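You operate a simulated robot arm through the tools that you are given. There is no shell and no other tool.

Carry out the task below with a simulated robot arm. There is one attempt and no reset: what you move stays moved.

## Task
Slide the slotted box into the jig and seat both dividers.
Fine: the green divider into slot one, the other into slot two.

The check looks at the end state, three seconds after you hand in, the way a careful person would. Anything else that was tipped, shoved, dropped, spilled or broken makes it a failure.

## Robot
A 7-joint arm with a three-finger gripper, fixed in place. Base frame: the origin is on the floor under the middle of its stand, x ahead of it, y to its left, z up; the work surface is at about z = 0.89. Units: m, degrees, N and s.
It reaches about 1.342 m from its shoulder. Its first joint turns from -166.0 to 166.0 degrees. Payload 2.69 kg.
The tool frame sits at the grasp point between the pads (the TCP): z along the fingers, y along the line on which they close. The tips reach 0.03 m beyond it. The gripper opens to 0.128 m; its body begins 0.117 m behind the TCP.
Orientation is that of the tool frame in the base frame, as a unit quaternion [x, y, z, w]. With the fingers straight down and closing along the base's y, the tool's x points along the base's -x, its y along +y and its z along -z.

## Interface
- The arm moves only by the tool servo_tool. Its argument "rows" is a list of rows, each a list of 7 numbers: the shift along the base's x, y, z in units of 200 mm (1.0 is 200 mm), then the turn, a rotation vector about the base's x, y, z in units of 120 degrees (1.0 is 120 degrees), then the gripper command, from -1 (shut) to 1 (fully open), values between in proportion. In form: [[dx, dy, dz, ax, ay, az, gripper], ...]. A call has 1 to 20 rows; each row is the pose to reach, as a shift and turn from the pose commanded when the call began. A call with a number of a shift or a turn outside -1 to 1 is refused whole. Each row takes 0.2 s and may step no farther than 0.05 m and 8.6 degrees from the row before; otherwise, or with a gripper value out of range, the whole call is refused. A pose out of reach is approached as far as the arm can. The call stops where the force on the tool passes 40 N (or 10 N more than at its start, if that is more) or the arm is blocked; 0.2 s more then pass. The fingers move at their own pace (about 0.127 m/s each) and stop on an object; they squeeze with about 31 N. The grip force told is the motor's: it shows also when the fingers shut on nothing. Time passes only in rows, and 0.2 s behind the last, so rows that repeat a pose let the fingers close. The reply holds the time, the measured pose of the TCP, the force on the tool along the base axes, the opening and the grip force, in the units named above and with some noise, with the torque about the TCP (base axes, N m) and any sound that the robot's microphone picked up, and new pictures: "views" is both (left out), scene, wrist or none.
- Cameras (640 x 400 px; columns grow to the right, rows downward): "scene" is fixed at [0.0487, -0.649, 1.671]; the picture's right is [0.54, -0.84, 0.00], its down [-0.48, -0.30, -0.82] and it looks along [0.69, 0.44, -0.57] (base axes); focal length 338 px, centre (320, 200). "wrist" rides on the gripper at [0.058, 0.054, -0.131] in the tool frame; the picture's right is [-0.68, 0.74, 0.00], its down [-0.62, -0.57, -0.55] and it looks along [-0.40, -0.37, 0.84] (tool axes); focal length 234 px, centre (320, 200). There is no depth. A picture from a camera that has moved, and an enlarged one, comes with that camera's place and axes in the base frame and with its lens.
- raise_lower(by): moves the trunk up (or, below 0, down) by that many m; the arm rides with it, the base frame stays. It gives what a move gives, with no picture.
- zoom(camera, box): a new picture of the part [left, top, right, bottom] of that camera's present view, enlarged. The clock stands still meanwhile.
- close_job(): hands the job in; it is judged then, once.

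Places have to be worked out from the pictures, the camera data and where the tool is seen. Open the gripper and draw the arm clear of the work before you hand the job in, unless the task says otherwise.

The tools are called after "Call:" as name(argument=value, ...) on one line, values as JSON. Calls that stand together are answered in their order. servo_tool: Moves the arm, as the interface text tells. Its arguments: {"type":"object","properties":{"rows":{"type":"array","items":{"type":"array","items":{"type":"number"}}},"views":{"type":"string","enum":["both","scene","wrist","none"]}},"required":["rows"]} The other tools are called the same way: raise_lower (by) moves the trunk up or down; zoom (camera, box) takes an enlarged picture of a part of a camera's view; close_job () hands the job in.

At the start:

```text
clock: 0.0
position: [0.7637, 0.0339, 1.2737]
orientation: [0.0, 1.0, 0.001, 0.0]
wrist_force: [0.3, 0.5, 0.1]
ft_torque: [0.02, 0.01, 0.0]
finger_gap: 0.1279
grasp_force: 0.1
trunk travel left (down, up): [-0.15, 0.2]
```

scene: 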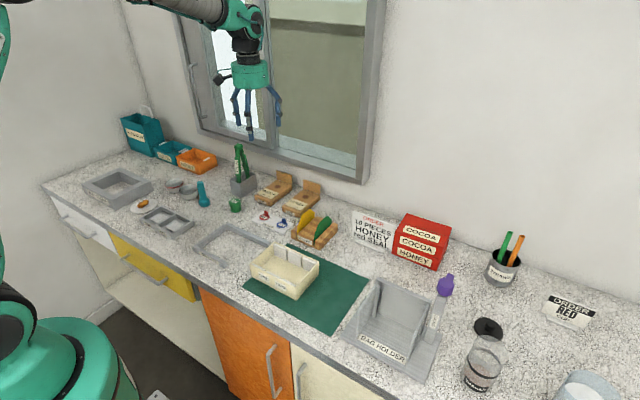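
wrist: 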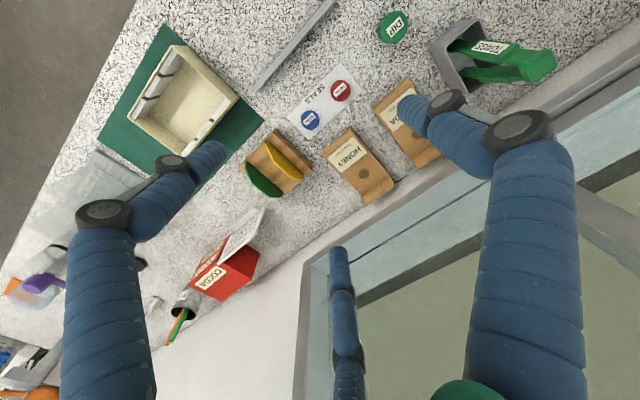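

I'll begin by looking closely at the box, the jig and the dividers in enlarged pictures from both cameras.

Call:
zoom(camera="scene", box=[180, 190, 380, 315])

Call:
zoom(camera="scene", box=[240, 235, 340, 300])

Call:
zoom(camera="wrist", box=[90, 20, 330, 210])

Call:
zoom(camera="scene", box=[280, 200, 350, 250])

```text
3.20 times, centred on (280, 252) of scene
camera zoom: at [0.0487, -0.649, 1.671], right [0.54, -0.84, 0.0], down [-0.48, -0.3, -0.82], along [0.69, 0.44, -0.57], focal length 1080 px, centre (448, 32)
```

zoom: 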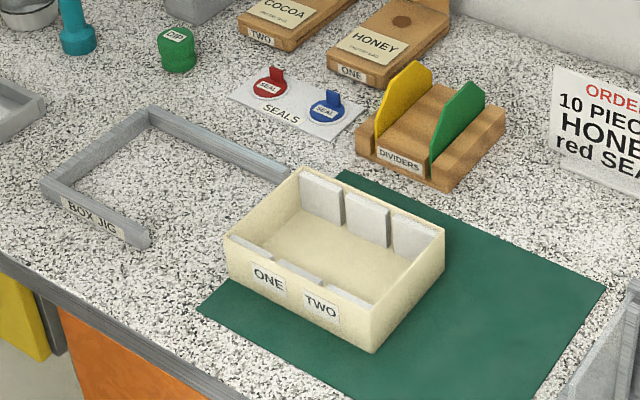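

```text
6.15 times, centred on (290, 268) of scene
camera zoom: at [0.0487, -0.649, 1.671], right [0.54, -0.84, 0.0], down [-0.48, -0.3, -0.82], along [0.69, 0.44, -0.57], focal length 2078 px, centre (505, -215)
```

zoom: 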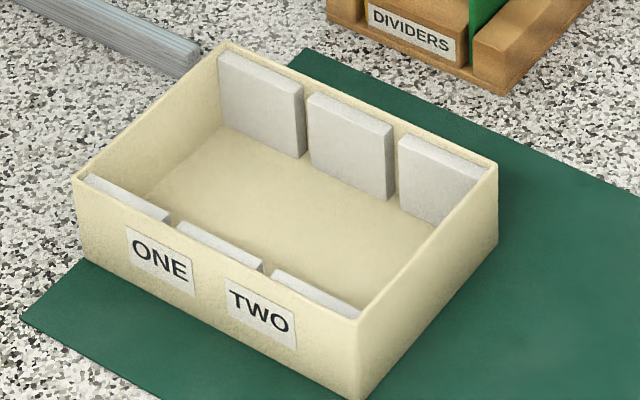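

```text
2.11 times, centred on (210, 115) of wrist
camera zoom: at [0.7063, 0.0878, 1.4034], right [0.68, 0.74, 0.0], down [0.62, -0.57, 0.55], along [0.4, -0.37, -0.84], focal length 493 px, centre (552, 379)
```

zoom: 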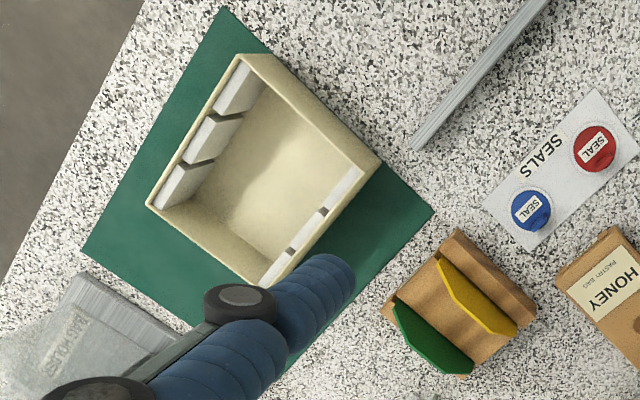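

```text
8.00 times, centred on (315, 225) of scene
camera zoom: at [0.0487, -0.649, 1.671], right [0.54, -0.84, 0.0], down [-0.48, -0.3, -0.82], along [0.69, 0.44, -0.57], focal length 2701 px, centre (360, 0)
```

zoom: 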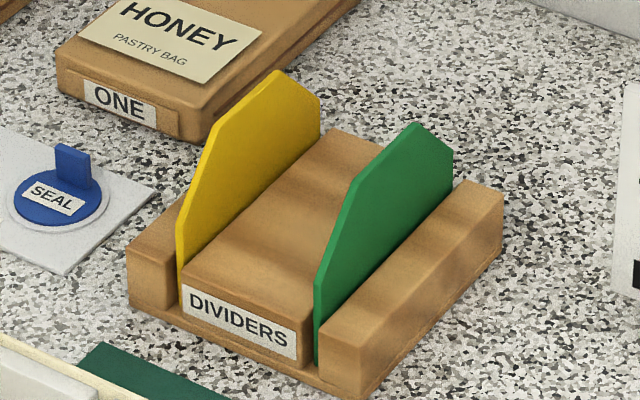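

The box looks aligned with the base axes, at about x 0.54–0.655 and y −0.254 to −0.089. The jig opens toward it, facing −y. I'll enlarge the jig to measure its channel.

Call:
zoom(camera="scene", box=[185, 215, 281, 275])

Call:
zoom(camera="scene", box=[250, 210, 330, 260])

Call:
zoom(camera="scene", box=[300, 250, 460, 350])

```text
6.67 times, centred on (233, 245) of scene
camera zoom: at [0.0487, -0.649, 1.671], right [0.54, -0.84, 0.0], down [-0.48, -0.3, -0.82], along [0.69, 0.44, -0.57], focal length 2251 px, centre (900, -100)
```

zoom: 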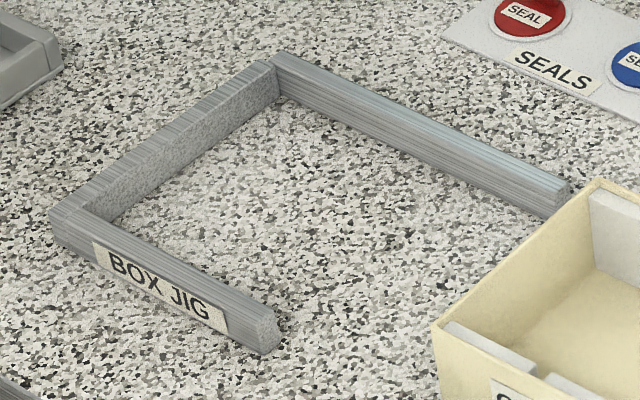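

```text
8.00 times, centred on (290, 235) of scene
camera zoom: at [0.0487, -0.649, 1.671], right [0.54, -0.84, 0.0], down [-0.48, -0.3, -0.82], along [0.69, 0.44, -0.57], focal length 2701 px, centre (560, -80)
```

zoom: 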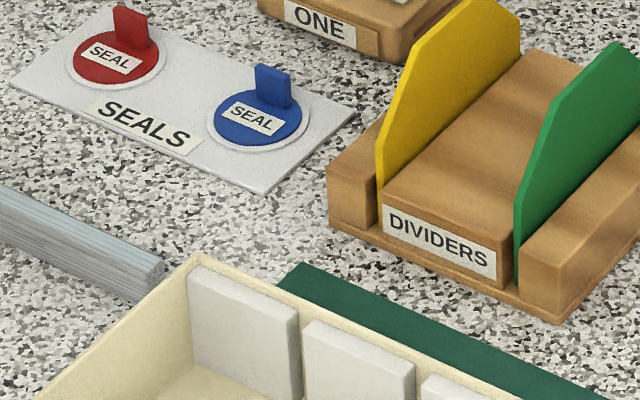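

```text
4.00 times, centred on (380, 300) of scene
camera zoom: at [0.0487, -0.649, 1.671], right [0.54, -0.84, 0.0], down [-0.48, -0.3, -0.82], along [0.69, 0.44, -0.57], focal length 1350 px, centre (80, -200)
```

zoom: 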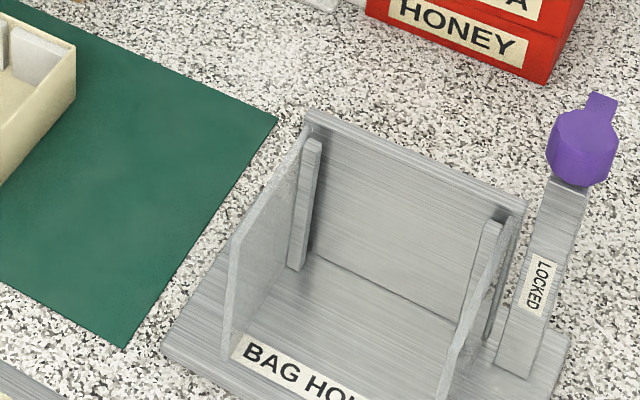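

Both cameras put the box rim at roughly x 0.54–0.655, y −0.255 to −0.089, with the top near z 0.946. The jig channel is about x 0.528–0.660, and its end stop is at y ≈ 0.14. I'll move the hand back along −x so the wrist camera looks straight down at the jig and box.

Call:
servo_tool(rows=[[-0.2, 0, 0, 0, 0, 0, 1], [-0.4, 0, 0, 0, 0, 0, 1], [-0.6, 0, 0, 0, 0, 0, 1], [-0.75, 0, 0, 0, 0, 0, 1], [-0.75, 0, 0, 0, 0, 0, 1]], views="both")

```text
clock: 1.2
position: [0.6136, 0.0328, 1.2728]
orientation: [0.0, 1.0, 0.0, 0.0]
wrist_force: [0.1, 0.2, 0.7]
ft_torque: [0.0, -0.04, 0.01]
finger_gap: 0.1282
grasp_force: 0.1
trunk travel left (down, up): [-0.15, 0.2]
camera wrist: at [0.5547, 0.0865, 1.4028], right [0.68, 0.74, 0.0], down [0.62, -0.57, 0.55], along [0.4, -0.37, -0.84], focal length 234 px, centre (320, 200)
```

scene: 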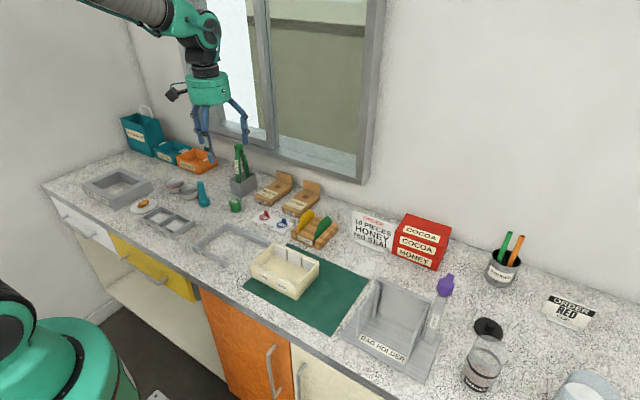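
wrist: 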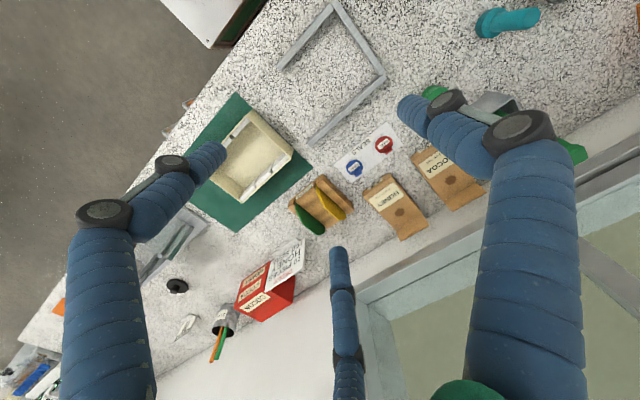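

The jig is now visible from above. Before planning grasps I'll shut and partly reopen the fingers here in free air, to see how the three fingertips travel.

Call:
servo_tool(rows=[[0, 0, 0, 0, 0, 0, -1], [0, 0, 0, 0, 0, 0, -1], [0, 0, 0, 0, 0, 0, -1], [0, 0, 0, 0, 0, 0, -1]], views="both")

Call:
zoom(camera="scene", box=[150, 50, 310, 170])

```text
clock: 2.2
position: [0.6139, 0.0329, 1.2735]
orientation: [0.0, 1.0, 0.0, 0.0]
wrist_force: [0.1, 1.0, 0.6]
ft_torque: [0.03, -0.01, 0.02]
finger_gap: 0.002
grasp_force: 30.9
trunk travel left (down, up): [-0.15, 0.2]
camera wrist: at [0.5558, 0.0865, 1.4026], right [0.68, 0.74, 0.0], down [0.62, -0.57, 0.55], along [0.4, -0.37, -0.84], focal length 234 px, centre (320, 200)
```

scene: 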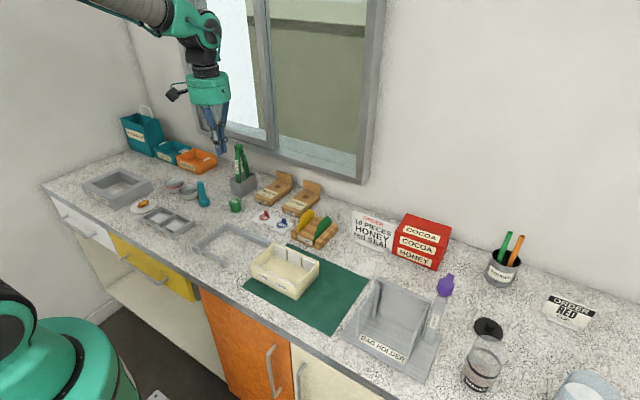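
wrist: 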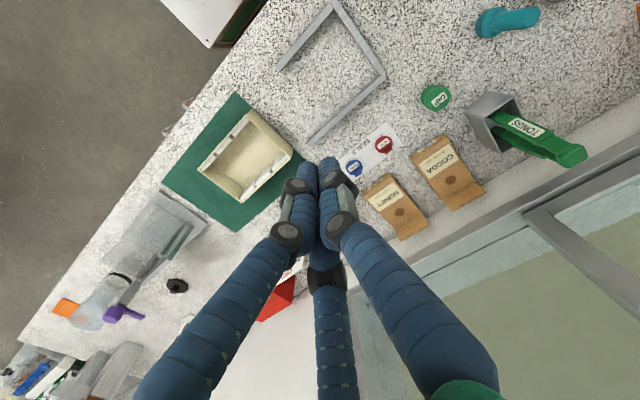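

```text
3.33 times, centred on (230, 110) of scene
camera zoom: at [0.0487, -0.649, 1.671], right [0.54, -0.84, 0.0], down [-0.48, -0.3, -0.82], along [0.69, 0.44, -0.57], focal length 1125 px, centre (620, 500)
```

zoom: 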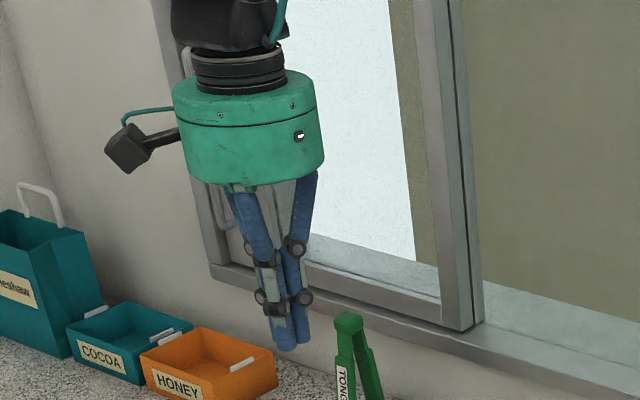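

The fingers converge to a slim three-point pinch, so pinching a divider or a box wall along y should work. I'll enlarge the downward view of the jig, box and dividers to measure them more precisely.

Call:
zoom(camera="wrist", box=[250, 0, 410, 150])

Call:
zoom(camera="wrist", box=[160, 80, 320, 240])

```text
2.67 times, centred on (330, 75) of wrist
camera zoom: at [0.5558, 0.0865, 1.4026], right [0.68, 0.74, 0.0], down [0.62, -0.57, 0.55], along [0.4, -0.37, -0.84], focal length 624 px, centre (293, 533)
```

zoom: 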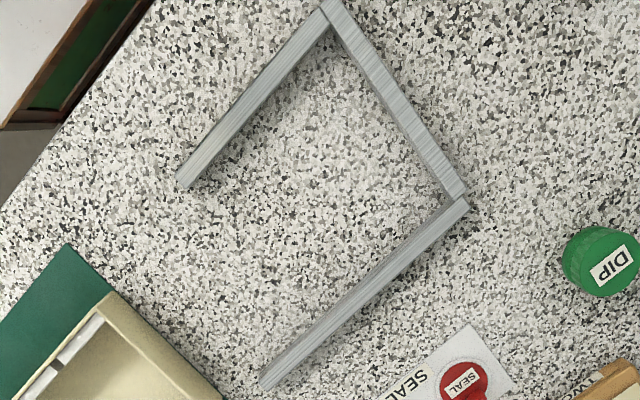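

```text
2.50 times, centred on (240, 160) of wrist
camera zoom: at [0.5558, 0.0865, 1.4026], right [0.68, 0.74, 0.0], down [0.62, -0.57, 0.55], along [0.4, -0.37, -0.84], focal length 585 px, centre (520, 300)
```

zoom: 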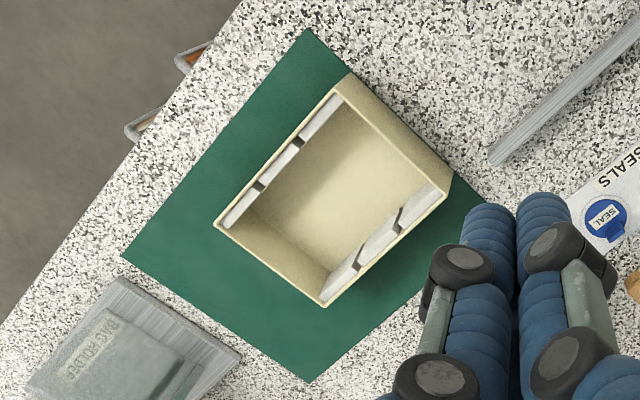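

The jig channel measures about x 0.533–0.664 with its end face at y ≈ 0.140, and the box is 0.1155 × 0.164, centred at x ≈ 0.598, so there is a few mm of side clearance. I'll carry the half-open hand over the box's right wall (y ≈ −0.252) and pinch that wall to slide the box.

Call:
servo_tool(rows=[[-0.016, -0.2, -0.1, 0, 0, 0, 0.1], [-0.032, -0.4, -0.2, 0, 0, 0, 0.1], [-0.048, -0.6, -0.3, 0, 0, 0, 0.1], [-0.064, -0.8, -0.4, 0, 0, 0, 0.1], [-0.08, -1.0, -0.5, 0, 0, 0, 0.1], [-0.08, -1.0, -0.5, 0, 0, 0, 0.1]], views="none")

Call:
servo_tool(rows=[[0, -0.1, -0.17, 0, 0, 0, 0.1], [0, -0.2, -0.34, 0, 0, 0, 0.1], [0, -0.3, -0.5, 0, 0, 0, 0.1], [0, -0.4275, -0.65, 0, 0, 0, 0.1], [0, -0.4275, -0.65, 0, 0, 0, 0.1]], views="both")

```text
clock: 3.6
position: [0.6024, -0.1684, 1.1731]
orientation: [0.0, 1.0, 0.0, 0.001]
wrist_force: [1.3, 0.5, -0.1]
ft_torque: [0.09, 0.0, 0.01]
finger_gap: 0.0703
grasp_force: 0.0
trunk travel left (down, up): [-0.15, 0.2]
```

```text
clock: 4.8
position: [0.6024, -0.253, 1.0451]
orientation: [-0.001, 1.0, 0.0, 0.0]
wrist_force: [-0.2, -0.1, -0.5]
ft_torque: [0.04, 0.06, 0.0]
finger_gap: 0.0706
grasp_force: 0.1
trunk travel left (down, up): [-0.15, 0.2]
camera wrist: at [0.5434, -0.199, 1.1743], right [0.68, 0.74, 0.0], down [0.62, -0.57, 0.55], along [0.4, -0.37, -0.84], focal length 234 px, centre (320, 200)
```

scene: 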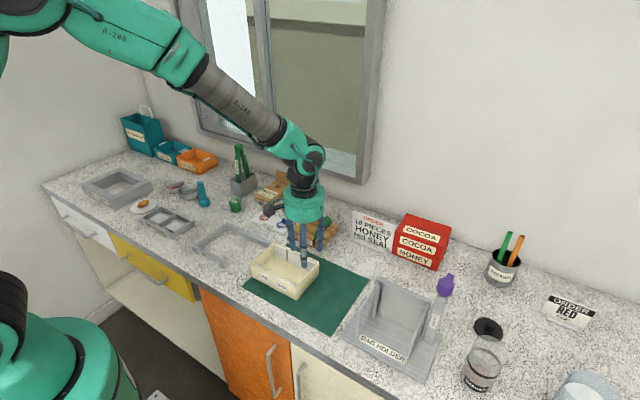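
wrist: 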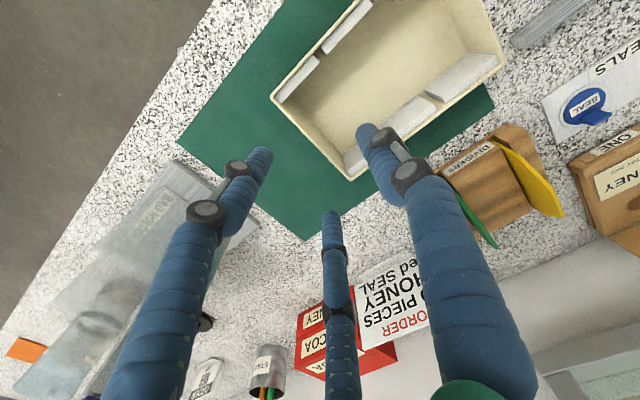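

The inner finger is over the box interior and the pair is outside the right wall, which I now place at y ≈ −0.256. I'll descend with the tips staying above the floor and check forces before closing.

Call:
servo_tool(rows=[[-0.02, -0.012, -0.15, 0, 0, 0, 0.1], [-0.02, -0.012, -0.3, 0, 0, 0, 0.1], [-0.02, -0.012, -0.42, 0, 0, 0, 0.1], [-0.02, -0.012, -0.53, 0, 0, 0, 0.1], [-0.02, -0.012, -0.53, 0, 0, 0, 0.1]], views="both")

Call:
zoom(camera="scene", box=[230, 210, 350, 310])

```text
clock: 6.0
position: [0.5982, -0.2532, 0.9407]
orientation: [0.0, 1.0, 0.0, 0.0]
wrist_force: [-0.4, 0.0, -0.1]
ft_torque: [0.04, 0.0, 0.0]
finger_gap: 0.0704
grasp_force: 0.1
trunk travel left (down, up): [-0.15, 0.2]
camera wrist: at [0.5395, -0.1987, 1.07], right [0.68, 0.74, 0.0], down [0.62, -0.57, 0.55], along [0.4, -0.37, -0.84], focal length 234 px, centre (320, 200)
```

scene: 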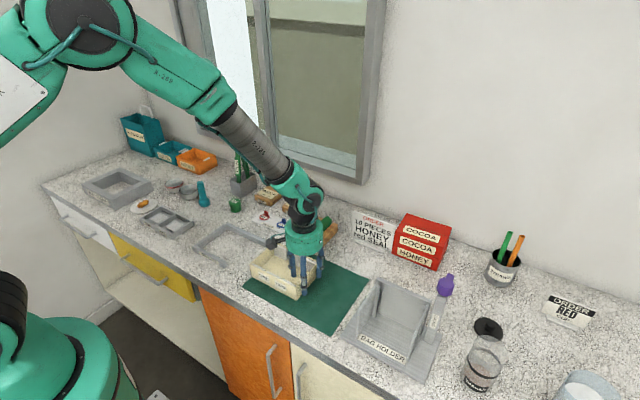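
wrist: 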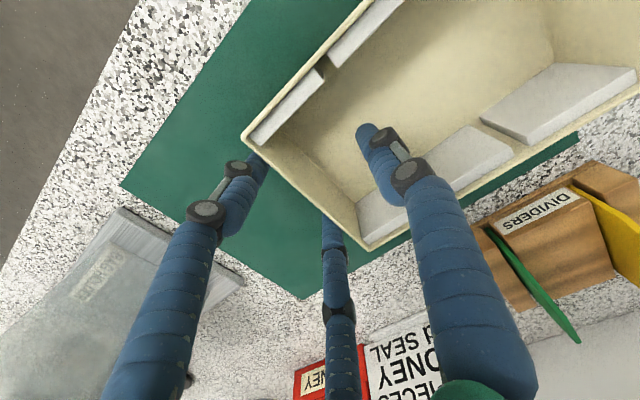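

```text
4.00 times, centred on (290, 260) of scene
camera zoom: at [0.0487, -0.649, 1.671], right [0.54, -0.84, 0.0], down [-0.48, -0.3, -0.82], along [0.69, 0.44, -0.57], focal length 1350 px, centre (440, -40)
```

zoom: 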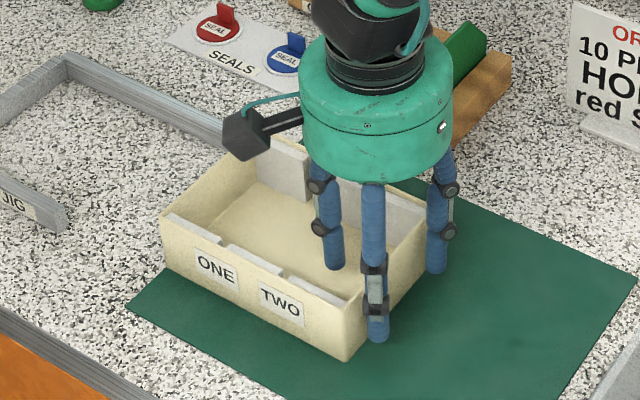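

The fingers straddle the right wall with no contact forces. I'll close on it.

Call:
servo_tool(rows=[[0, 0, 0, 0, 0, 0, -0.5], [0, 0, 0, 0, 0, 0, -1], [0, 0, 0, 0, 0, 0, -1], [0, 0, 0, 0, 0, 0, -1]], views="both")

Call:
zoom(camera="scene", box=[230, 210, 350, 310])

```text
clock: 7.0
position: [0.5973, -0.2527, 0.9405]
orientation: [0.0, 1.0, 0.001, 0.0]
wrist_force: [-0.2, 1.3, 0.1]
ft_torque: [0.07, 0.06, 0.08]
finger_gap: 0.008
grasp_force: 31.1
trunk travel left (down, up): [-0.15, 0.2]
camera wrist: at [0.5392, -0.1985, 1.0704], right [0.68, 0.74, 0.0], down [0.62, -0.57, 0.55], along [0.4, -0.37, -0.84], focal length 234 px, centre (320, 200)
```

scene: 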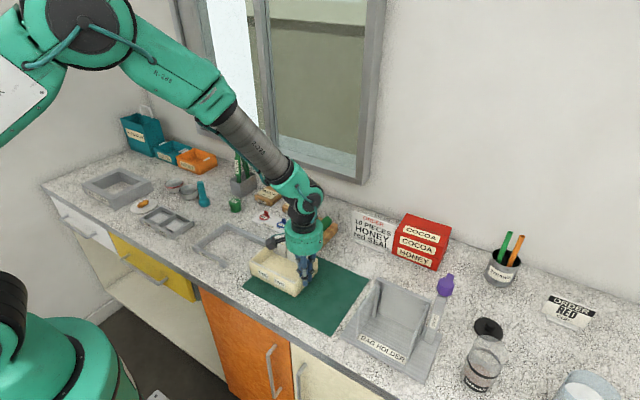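
wrist: 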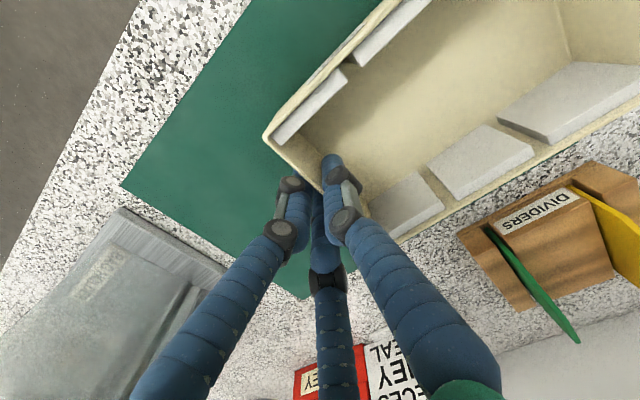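

```text
4.00 times, centred on (290, 260) of scene
camera zoom: at [0.0487, -0.649, 1.671], right [0.54, -0.84, 0.0], down [-0.48, -0.3, -0.82], along [0.69, 0.44, -0.57], focal length 1350 px, centre (440, -40)
```

zoom: 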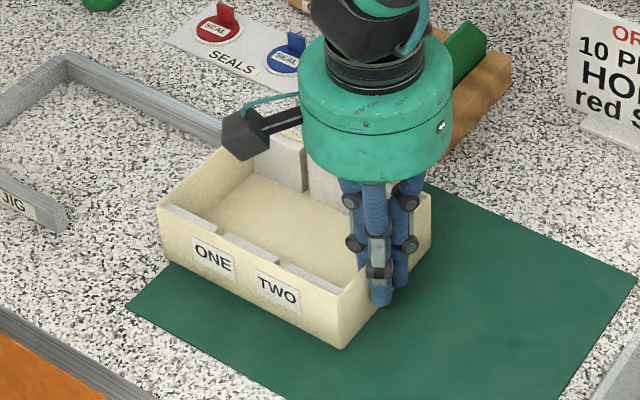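

The wall is gripped (31 N), and closing nudged the box a few mm. I'll enlarge both views to check the box's yaw and where the grip holds the wall.

Call:
zoom(camera="wrist", box=[240, 80, 440, 260])

Call:
zoom(camera="scene", box=[240, 235, 340, 300])

```text
2.22 times, centred on (340, 170) of wrist
camera zoom: at [0.5392, -0.1985, 1.0704], right [0.68, 0.74, 0.0], down [0.62, -0.57, 0.55], along [0.4, -0.37, -0.84], focal length 520 px, centre (276, 267)
```

zoom: 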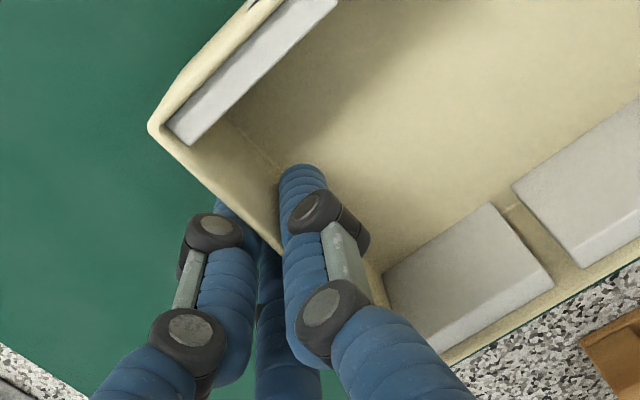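

```text
6.15 times, centred on (290, 268) of scene
camera zoom: at [0.0487, -0.649, 1.671], right [0.54, -0.84, 0.0], down [-0.48, -0.3, -0.82], along [0.69, 0.44, -0.57], focal length 2078 px, centre (505, -215)
```

zoom: 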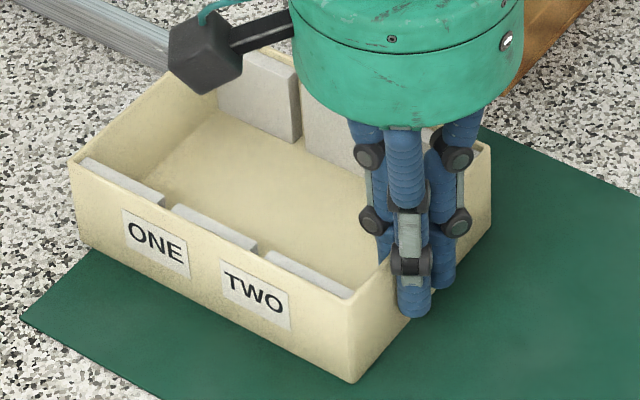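

The box sits at about x 0.548–0.662 with almost no yaw, so it needs to go about 7 mm toward −x to be centred on the channel. I'll slide it partway in +y with that correction and look before it enters the jig.

Call:
servo_tool(rows=[[-0.01, 0.08, 0, 0, 0, 0, -1], [-0.02, 0.16, 0, 0, 0, 0, -1], [-0.03, 0.24, 0, 0, 0, 0, -1], [-0.0375, 0.32, 0, 0, 0, 0, -1], [-0.0375, 0.4, 0, 0, 0, 0, -1], [-0.0375, 0.4, 0, 0, 0, 0, -1]], views="both")

Call:
zoom(camera="scene", box=[190, 215, 330, 305])

```text
clock: 8.1
position: [0.5899, -0.1855, 0.9413]
orientation: [0.0, 1.0, -0.001, 0.004]
wrist_force: [-4.9, -0.9, 9.9]
ft_torque: [0.33, 0.76, 0.38]
finger_gap: 0.0079
grasp_force: 31.2
trunk travel left (down, up): [-0.15, 0.2]
stopped in row 5: the force on the tool passed its limit at 43 N (the readings are from after the stop); the commanded pose is now the measured one
camera wrist: at [0.5308, -0.131, 1.0694], right [0.68, 0.74, 0.0], down [0.61, -0.56, 0.55], along [0.41, -0.37, -0.83], focal length 234 px, centre (320, 200)
```

scene: 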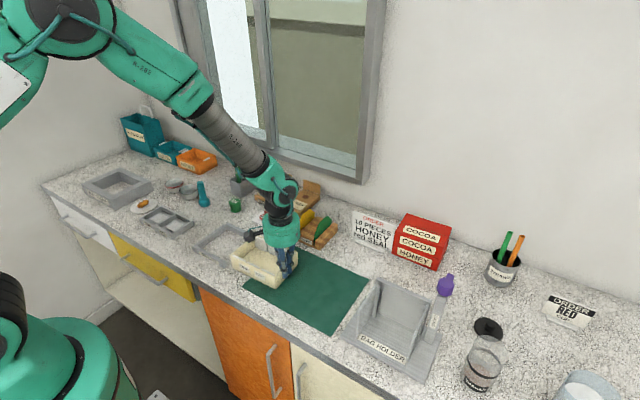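
wrist: 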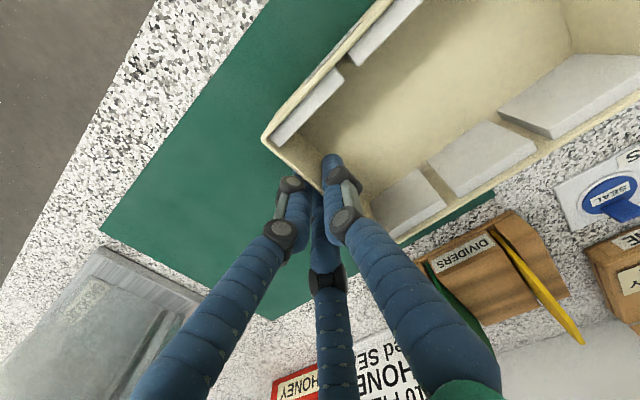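

```text
4.44 times, centred on (260, 260) of scene
camera zoom: at [0.0487, -0.649, 1.671], right [0.54, -0.84, 0.0], down [-0.48, -0.3, -0.82], along [0.69, 0.44, -0.57], focal length 1500 px, centre (587, -67)
```

zoom: 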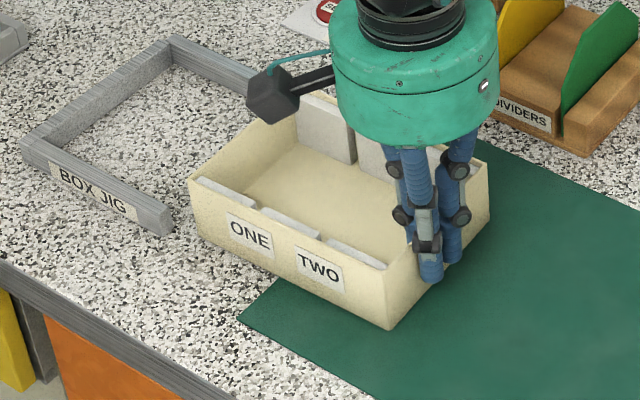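

The slide stopped at 43 N after about 67 mm, so the box's leading corner probably caught the end of the jig's rear bar. I'll release gently and rise to look from above before going on.

Call:
servo_tool(rows=[[0, 0, 0, 0, 0, 0, -0.6], [0, 0, 0, 0, 0, 0, -0.2], [0, 0, 0, 0, 0, 0, 0.1], [0, 0, 0.2, 0, 0, 0, 0.1], [0, 0, 0.4, 0, 0, 0, 0.1], [0, 0, 0.6, 0, 0, 0, 0.1], [0, 0, 0.8, 0, 0, 0, 0.1], [0, 0, 1.0, 0, 0, 0, 0.1], [0, 0, 1.0, 0, 0, 0, -1], [0, 0, 1.0, 0, 0, 0, -1]], views="both")

```text
clock: 10.3
position: [0.5876, -0.1864, 1.1407]
orientation: [-0.001, 1.0, -0.001, 0.002]
wrist_force: [-0.3, 0.1, 0.1]
ft_torque: [-0.03, 0.05, -0.01]
finger_gap: 0.0022
grasp_force: 31.0
trunk travel left (down, up): [-0.15, 0.2]
camera wrist: at [0.5296, -0.1319, 1.2705], right [0.68, 0.74, 0.0], down [0.61, -0.56, 0.55], along [0.41, -0.37, -0.83], focal length 234 px, centre (320, 200)
```

scene: 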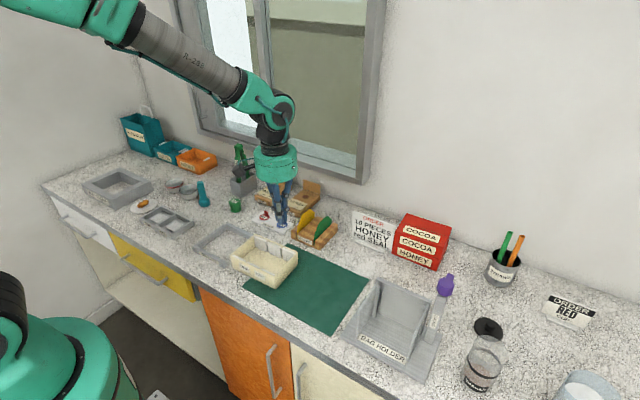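
wrist: 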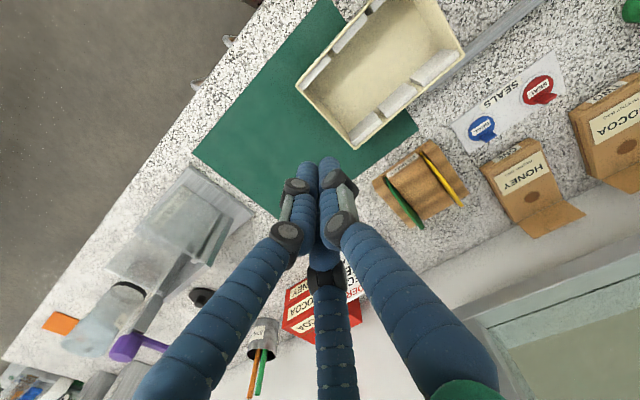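

The box is released and still upright. I'll enlarge the views around its leading edge and the end of the rear bar.

Call:
zoom(camera="wrist", box=[280, 0, 540, 160])

Call:
zoom(camera="scene", box=[185, 210, 345, 310])

Call:
zoom(camera="scene", box=[225, 220, 305, 270])

```text
2.46 times, centred on (410, 80) of wrist
camera zoom: at [0.5296, -0.1319, 1.2705], right [0.68, 0.74, 0.0], down [0.61, -0.56, 0.55], along [0.41, -0.37, -0.83], focal length 576 px, centre (98, 495)
```

zoom: 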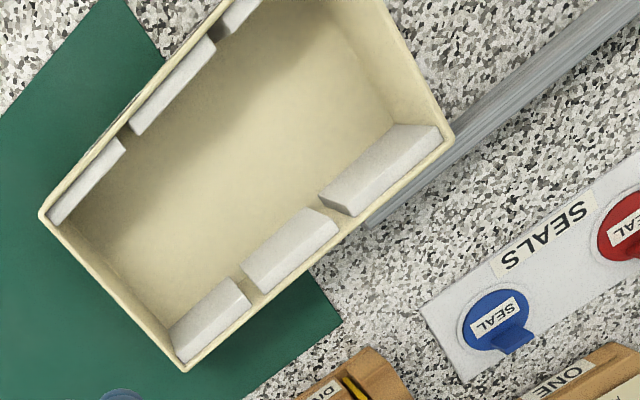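

```text
4.00 times, centred on (265, 260) of scene
camera zoom: at [0.0487, -0.649, 1.671], right [0.54, -0.84, 0.0], down [-0.48, -0.3, -0.82], along [0.69, 0.44, -0.57], focal length 1350 px, centre (540, -40)
```

zoom: 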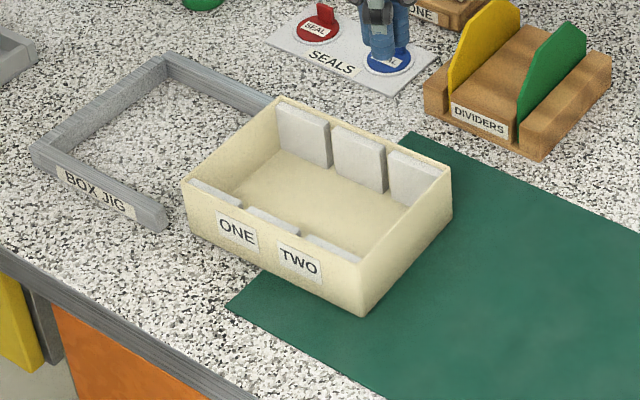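

```text
8.00 times, centred on (265, 245) of scene
camera zoom: at [0.0487, -0.649, 1.671], right [0.54, -0.84, 0.0], down [-0.48, -0.3, -0.82], along [0.69, 0.44, -0.57], focal length 2701 px, centre (760, -160)
```

zoom: 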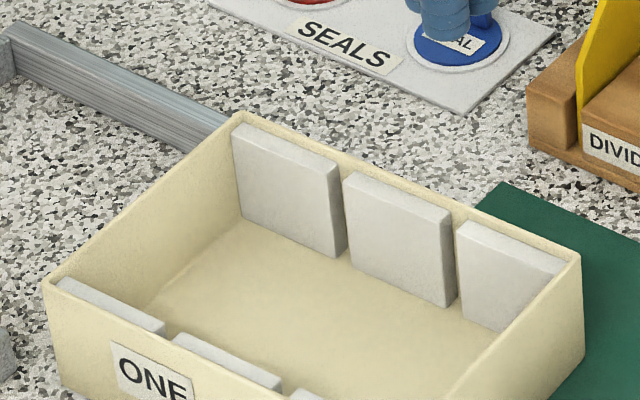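

The jig hasn't moved, and the box is upright but yawed about 2–3° counter-clockwise, which puts its leading end about 7 mm toward −x. Instead of pinching, I'll straddle the right wall with a partly open hand and push with the two outer fingers. Their two contact points should square the box up as it slides.

Call:
servo_tool(rows=[[0.052, 0.072, 0, 0, 0.003, 0, 0.1], [0.052, 0.072, -0.2, 0, 0.003, 0, 0.1], [0.052, 0.072, -0.4, 0, 0.003, 0, 0.1], [0.052, 0.072, -0.6, 0, 0.003, 0, 0.1], [0.052, 0.072, -0.7, 0, 0.003, 0, 0.1], [0.052, 0.072, -0.7, 0, 0.003, 0, 0.1]], views="wrist")

```text
clock: 11.7
position: [0.6013, -0.1715, 1.0]
orientation: [0.0, 1.0, -0.001, 0.0]
wrist_force: [-0.1, -0.4, 0.0]
ft_torque: [0.01, 0.02, -0.01]
finger_gap: 0.0703
grasp_force: 0.0
trunk travel left (down, up): [-0.15, 0.2]
camera wrist: at [0.5428, -0.1161, 1.1293], right [0.68, 0.74, 0.0], down [0.62, -0.56, 0.55], along [0.4, -0.37, -0.84], focal length 234 px, centre (320, 200)
```

wrist: 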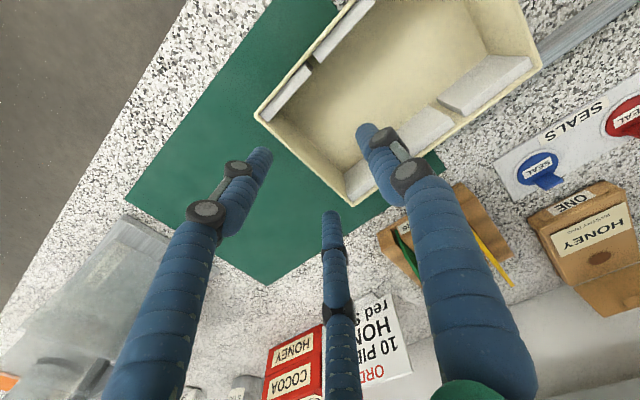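

The single finger is over the box interior and the pair is about 27 mm behind the wall. I'll lower to pushing height, with tips near z 0.912 so they stay above the jig bars.

Call:
servo_tool(rows=[[-0.01, 0, -0.15, 0, 0, 0, 0.1], [-0.01, 0, -0.29, 0, 0, 0, 0.1], [-0.01, 0, -0.29, 0, 0, 0, 0.1]], views="none")

Call:
servo_tool(rows=[[0, 0.06, 0, 0, 0, 0, 0.1], [0, 0.1, 0, 0, 0, 0, 0.1], [0, 0.15, 0, 0, 0, 0, 0.1], [0, 0.2, 0, 0, 0, 0, 0.1], [0, 0.2, 0, 0, 0, 0, 0.1]], views="both")

Call:
zoom(camera="scene", box=[190, 215, 330, 305])

```text
clock: 12.5
position: [0.6002, -0.1707, 0.9434]
orientation: [0.0, 1.0, -0.001, -0.001]
wrist_force: [1.2, -0.6, -0.3]
ft_torque: [0.0, 0.03, -0.01]
finger_gap: 0.0702
grasp_force: 0.0
trunk travel left (down, up): [-0.15, 0.2]
```

```text
clock: 13.7
position: [0.5999, -0.1316, 0.9423]
orientation: [0.001, 1.0, -0.001, 0.0]
wrist_force: [0.3, -0.8, 0.1]
ft_torque: [0.01, -0.01, -0.01]
finger_gap: 0.0704
grasp_force: 0.0
trunk travel left (down, up): [-0.15, 0.2]
camera wrist: at [0.5409, -0.0768, 1.0724], right [0.68, 0.74, 0.0], down [0.62, -0.56, 0.55], along [0.4, -0.37, -0.84], focal length 234 px, centre (320, 200)
```

scene: 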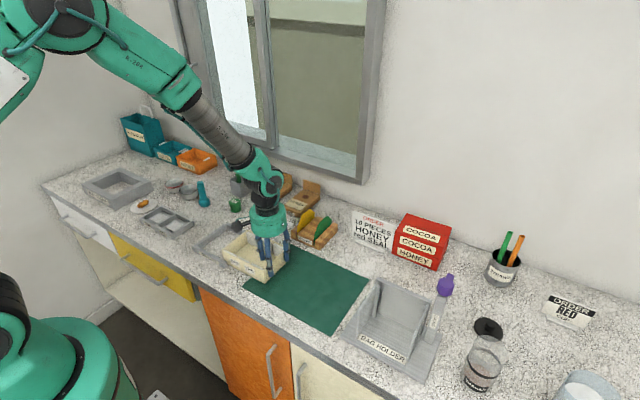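
wrist: 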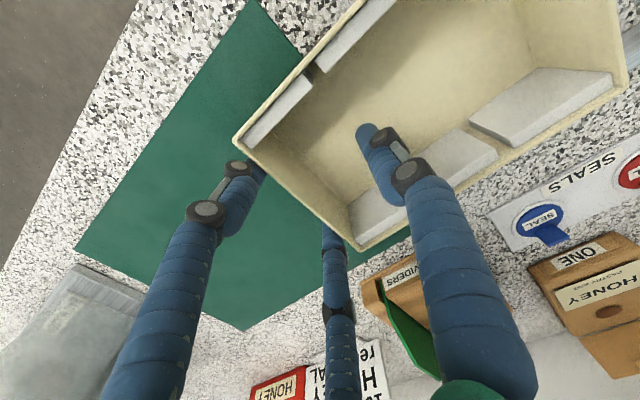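

```text
4.44 times, centred on (260, 260) of scene
camera zoom: at [0.0487, -0.649, 1.671], right [0.54, -0.84, 0.0], down [-0.48, -0.3, -0.82], along [0.69, 0.44, -0.57], focal length 1500 px, centre (587, -67)
```

zoom: 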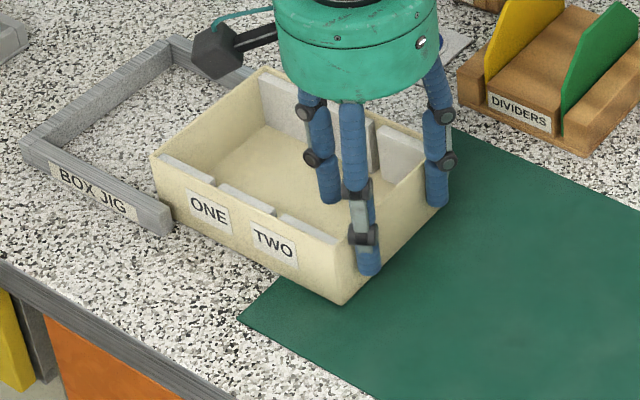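

The push works with under 1 N of resistance. The box is square (yaw ≈ 0.5°), its front wall at x ≈ 0.540 clears the front bar, and about 0.11 m of travel remains. I'll continue pushing steadily.

Call:
servo_tool(rows=[[0, 0.06, 0, 0, 0, 0, 0.1], [0, 0.12, 0, 0, 0, 0, 0.1], [0, 0.18, 0, 0, 0, 0, 0.1], [0, 0.24, 0, 0, 0, 0, 0.1], [0, 0.3, 0, 0, 0, 0, 0.1], [0, 0.36, 0, 0, 0, 0, 0.1], [0, 0.42, 0, 0, 0, 0, 0.1], [0, 0.42, 0, 0, 0, 0, 0.1]], views="both")

Call:
zoom(camera="scene", box=[170, 205, 310, 295])

```text
clock: 15.5
position: [0.5993, -0.0447, 0.9427]
orientation: [-0.001, 1.0, -0.001, -0.001]
wrist_force: [-0.1, 0.2, -0.9]
ft_torque: [-0.03, 0.01, 0.01]
finger_gap: 0.0705
grasp_force: 0.1
trunk travel left (down, up): [-0.15, 0.2]
camera wrist: at [0.5403, 0.0094, 1.0719], right [0.68, 0.74, 0.0], down [0.62, -0.56, 0.55], along [0.4, -0.37, -0.84], focal length 234 px, centre (320, 200)
```

scene: 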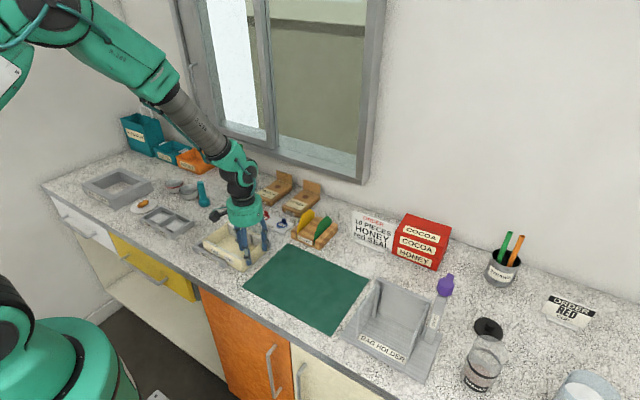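
wrist: 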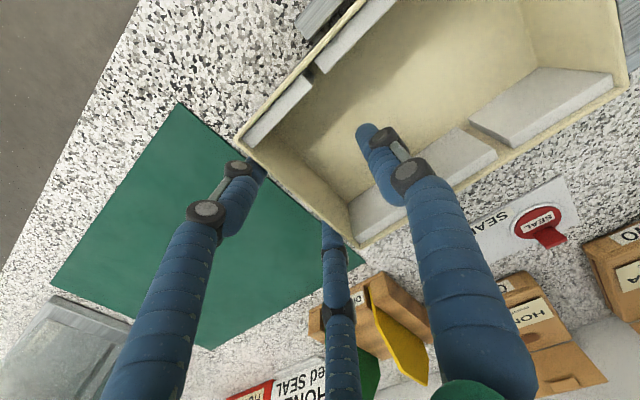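

```text
4.44 times, centred on (240, 250) of scene
camera zoom: at [0.0487, -0.649, 1.671], right [0.54, -0.84, 0.0], down [-0.48, -0.3, -0.82], along [0.69, 0.44, -0.57], focal length 1500 px, centre (676, -22)
```

zoom: 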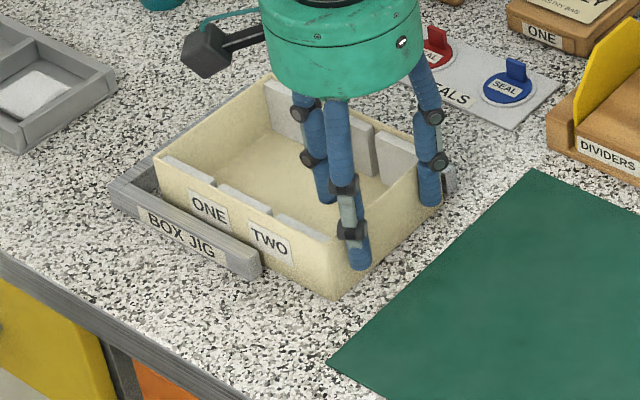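

The box is inside the channel and square, with about 28 mm left to the end stop. I'll creep the rest of the way, watching for the contact force.

Call:
servo_tool(rows=[[0, 0.03, 0, 0, 0, 0, 0.1], [0, 0.06, 0, 0, 0, 0, 0.1], [0, 0.09, 0, 0, 0, 0, 0.1], [0, 0.11, 0, 0, 0, 0, 0.1], [0, 0.11, 0, 0, 0, 0, 0.1]], views="both")

Call:
zoom(camera="scene", box=[170, 205, 310, 295])

```text
clock: 16.7
position: [0.598, -0.0242, 0.9428]
orientation: [0.0, 1.0, -0.001, -0.001]
wrist_force: [-0.9, 0.4, -0.2]
ft_torque: [-0.07, 0.03, 0.01]
finger_gap: 0.0704
grasp_force: 0.2
trunk travel left (down, up): [-0.15, 0.2]
camera wrist: at [0.5401, 0.0301, 1.0716], right [0.68, 0.74, 0.0], down [0.62, -0.56, 0.55], along [0.4, -0.37, -0.84], focal length 234 px, centre (320, 200)
```

scene: 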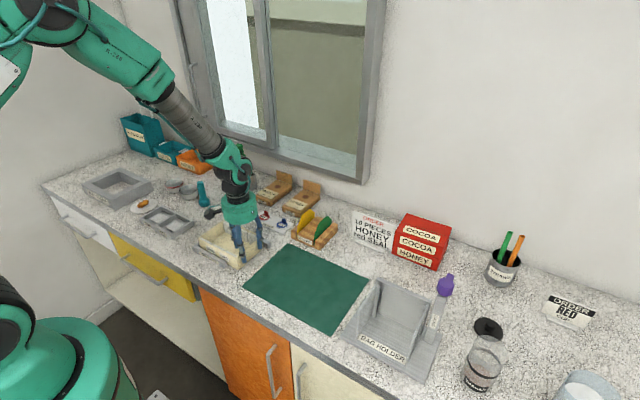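
wrist: 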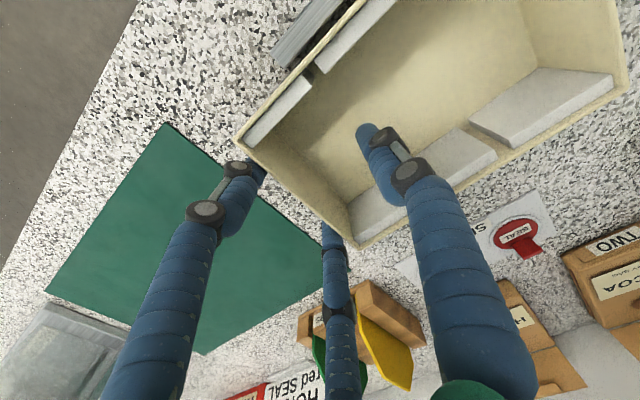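

```text
4.44 times, centred on (240, 250) of scene
camera zoom: at [0.0487, -0.649, 1.671], right [0.54, -0.84, 0.0], down [-0.48, -0.3, -0.82], along [0.69, 0.44, -0.57], focal length 1500 px, centre (676, -22)
```

zoom: 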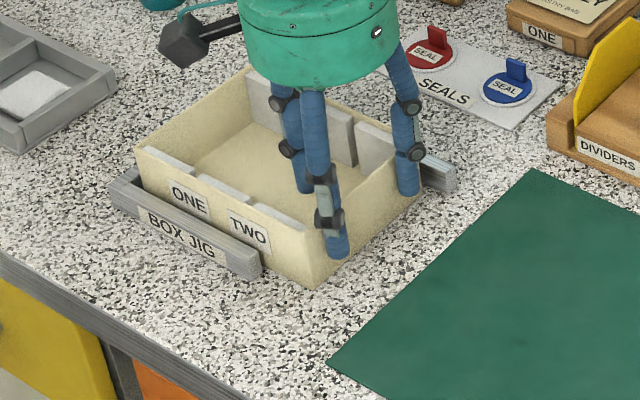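

There's a thin gap left at the end stop and no contact force yet. I'll creep on in 2 mm steps.

Call:
servo_tool(rows=[[0, 0.01, 0, 0, 0, 0, 0.1], [0, 0.02, 0, 0, 0, 0, 0.1], [0, 0.03, 0, 0, 0, 0, 0.1], [0, 0.03, 0, 0, 0, 0, 0.1]], views="none")

Call:
zoom(camera="scene", box=[170, 205, 310, 295])

```text
clock: 17.7
position: [0.5986, -0.0174, 0.9418]
orientation: [0.0, 1.0, -0.001, -0.001]
wrist_force: [0.1, -0.5, 0.3]
ft_torque: [-0.01, 0.03, 0.0]
finger_gap: 0.0704
grasp_force: 0.1
trunk travel left (down, up): [-0.15, 0.2]
```

```text
4.44 times, centred on (240, 250) of scene
camera zoom: at [0.0487, -0.649, 1.671], right [0.54, -0.84, 0.0], down [-0.48, -0.3, -0.82], along [0.69, 0.44, -0.57], focal length 1500 px, centre (676, -22)
```

zoom: 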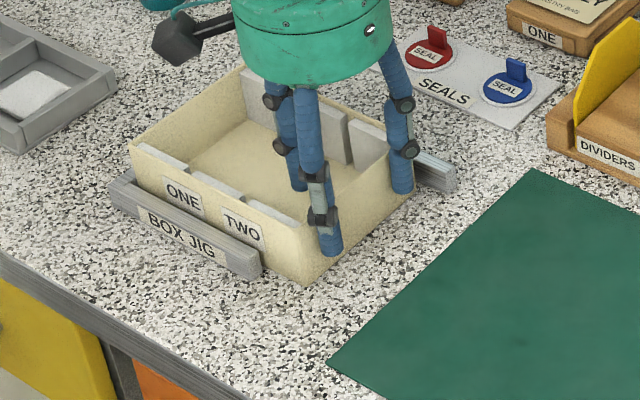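

Still no contact force (−0.5 N). I'll continue in small steps and read the force as I go.

Call:
servo_tool(rows=[[0, 0.0075, 0, 0, 0, 0, 0.1], [0, 0.015, 0, 0, 0, 0, 0.1], [0, 0.015, 0, 0, 0, 0, 0.1]], views="none")

Call:
zoom(camera="scene", box=[180, 210, 280, 285])

```text
clock: 18.5
position: [0.5985, -0.0178, 0.9416]
orientation: [0.0, 1.0, -0.001, -0.001]
wrist_force: [-3.1, -36.4, 2.4]
ft_torque: [-0.87, 0.16, -0.16]
finger_gap: 0.0717
grasp_force: 0.3
trunk travel left (down, up): [-0.15, 0.2]
```

```text
5.33 times, centred on (230, 248) of scene
camera zoom: at [0.0487, -0.649, 1.671], right [0.54, -0.84, 0.0], down [-0.48, -0.3, -0.82], along [0.69, 0.44, -0.57], focal length 1800 px, centre (800, -53)
```

zoom: 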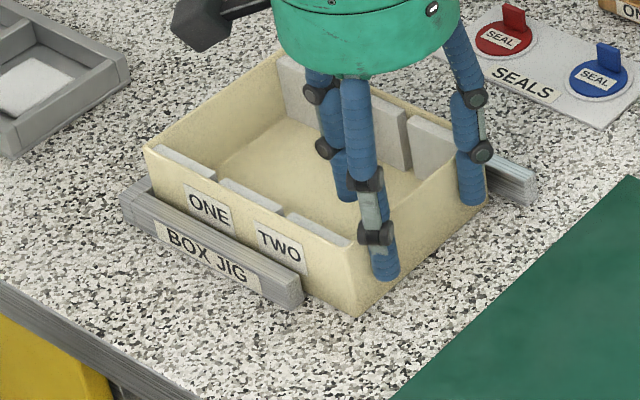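

Contact is firm at −36 N, so the box is against the end stop and the jig stood fast. I'll back the fingers off along −y, rise, and check the result from above.

Call:
servo_tool(rows=[[0, -0.03, 0, 0, 0, 0, 0.1], [0, -0.06, 0, 0, 0, 0, 0.1], [0, -0.06, 0.2, 0, 0, 0, 0.1], [0, -0.06, 0.4, 0, 0, 0, 0.1], [0, -0.06, 0.6, 0, 0, 0, 0.1], [0, -0.06, 0.8, 0, 0, 0, 0.1], [0, -0.06, 1.0, 0, 0, 0, -1], [0, -0.06, 1.0, 0, 0, 0, -1], [0, -0.06, 1.0, 0, 0, 0, -1]], views="both")

Call:
zoom(camera="wrist", box=[260, 0, 520, 160])

Call:
zoom(camera="scene", box=[180, 210, 280, 285])

```text
clock: 20.5
position: [0.5997, -0.0299, 1.1393]
orientation: [0.0, 1.0, -0.001, -0.001]
wrist_force: [0.3, -0.2, 0.3]
ft_torque: [-0.04, 0.01, 0.03]
finger_gap: 0.0024
grasp_force: 31.2
trunk travel left (down, up): [-0.15, 0.2]
camera wrist: at [0.5427, 0.0242, 1.2684], right [0.68, 0.74, 0.0], down [0.62, -0.56, 0.55], along [0.4, -0.37, -0.84], focal length 234 px, centre (320, 200)
```

scene: 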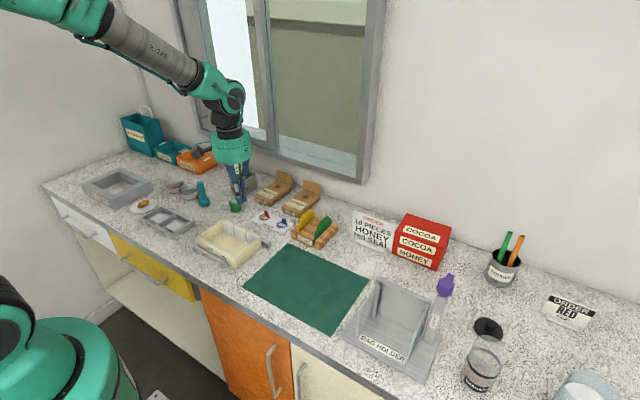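
wrist: 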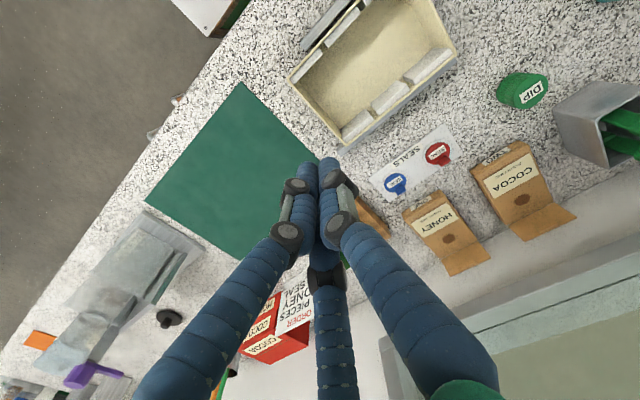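

```text
2.46 times, centred on (390, 80) of wrist
camera zoom: at [0.5427, 0.0242, 1.2684], right [0.68, 0.74, 0.0], down [0.62, -0.56, 0.55], along [0.4, -0.37, -0.84], focal length 576 px, centre (148, 495)
```

zoom: 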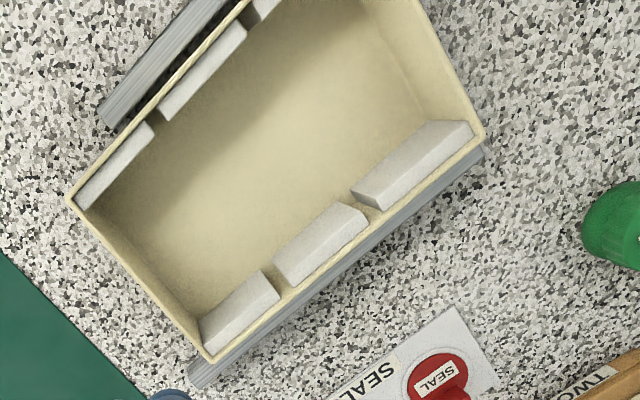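

```text
5.33 times, centred on (230, 248) of scene
camera zoom: at [0.0487, -0.649, 1.671], right [0.54, -0.84, 0.0], down [-0.48, -0.3, -0.82], along [0.69, 0.44, -0.57], focal length 1800 px, centre (800, -53)
```

zoom: 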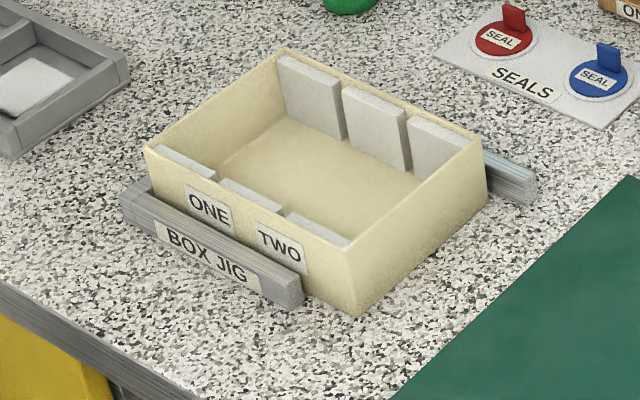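

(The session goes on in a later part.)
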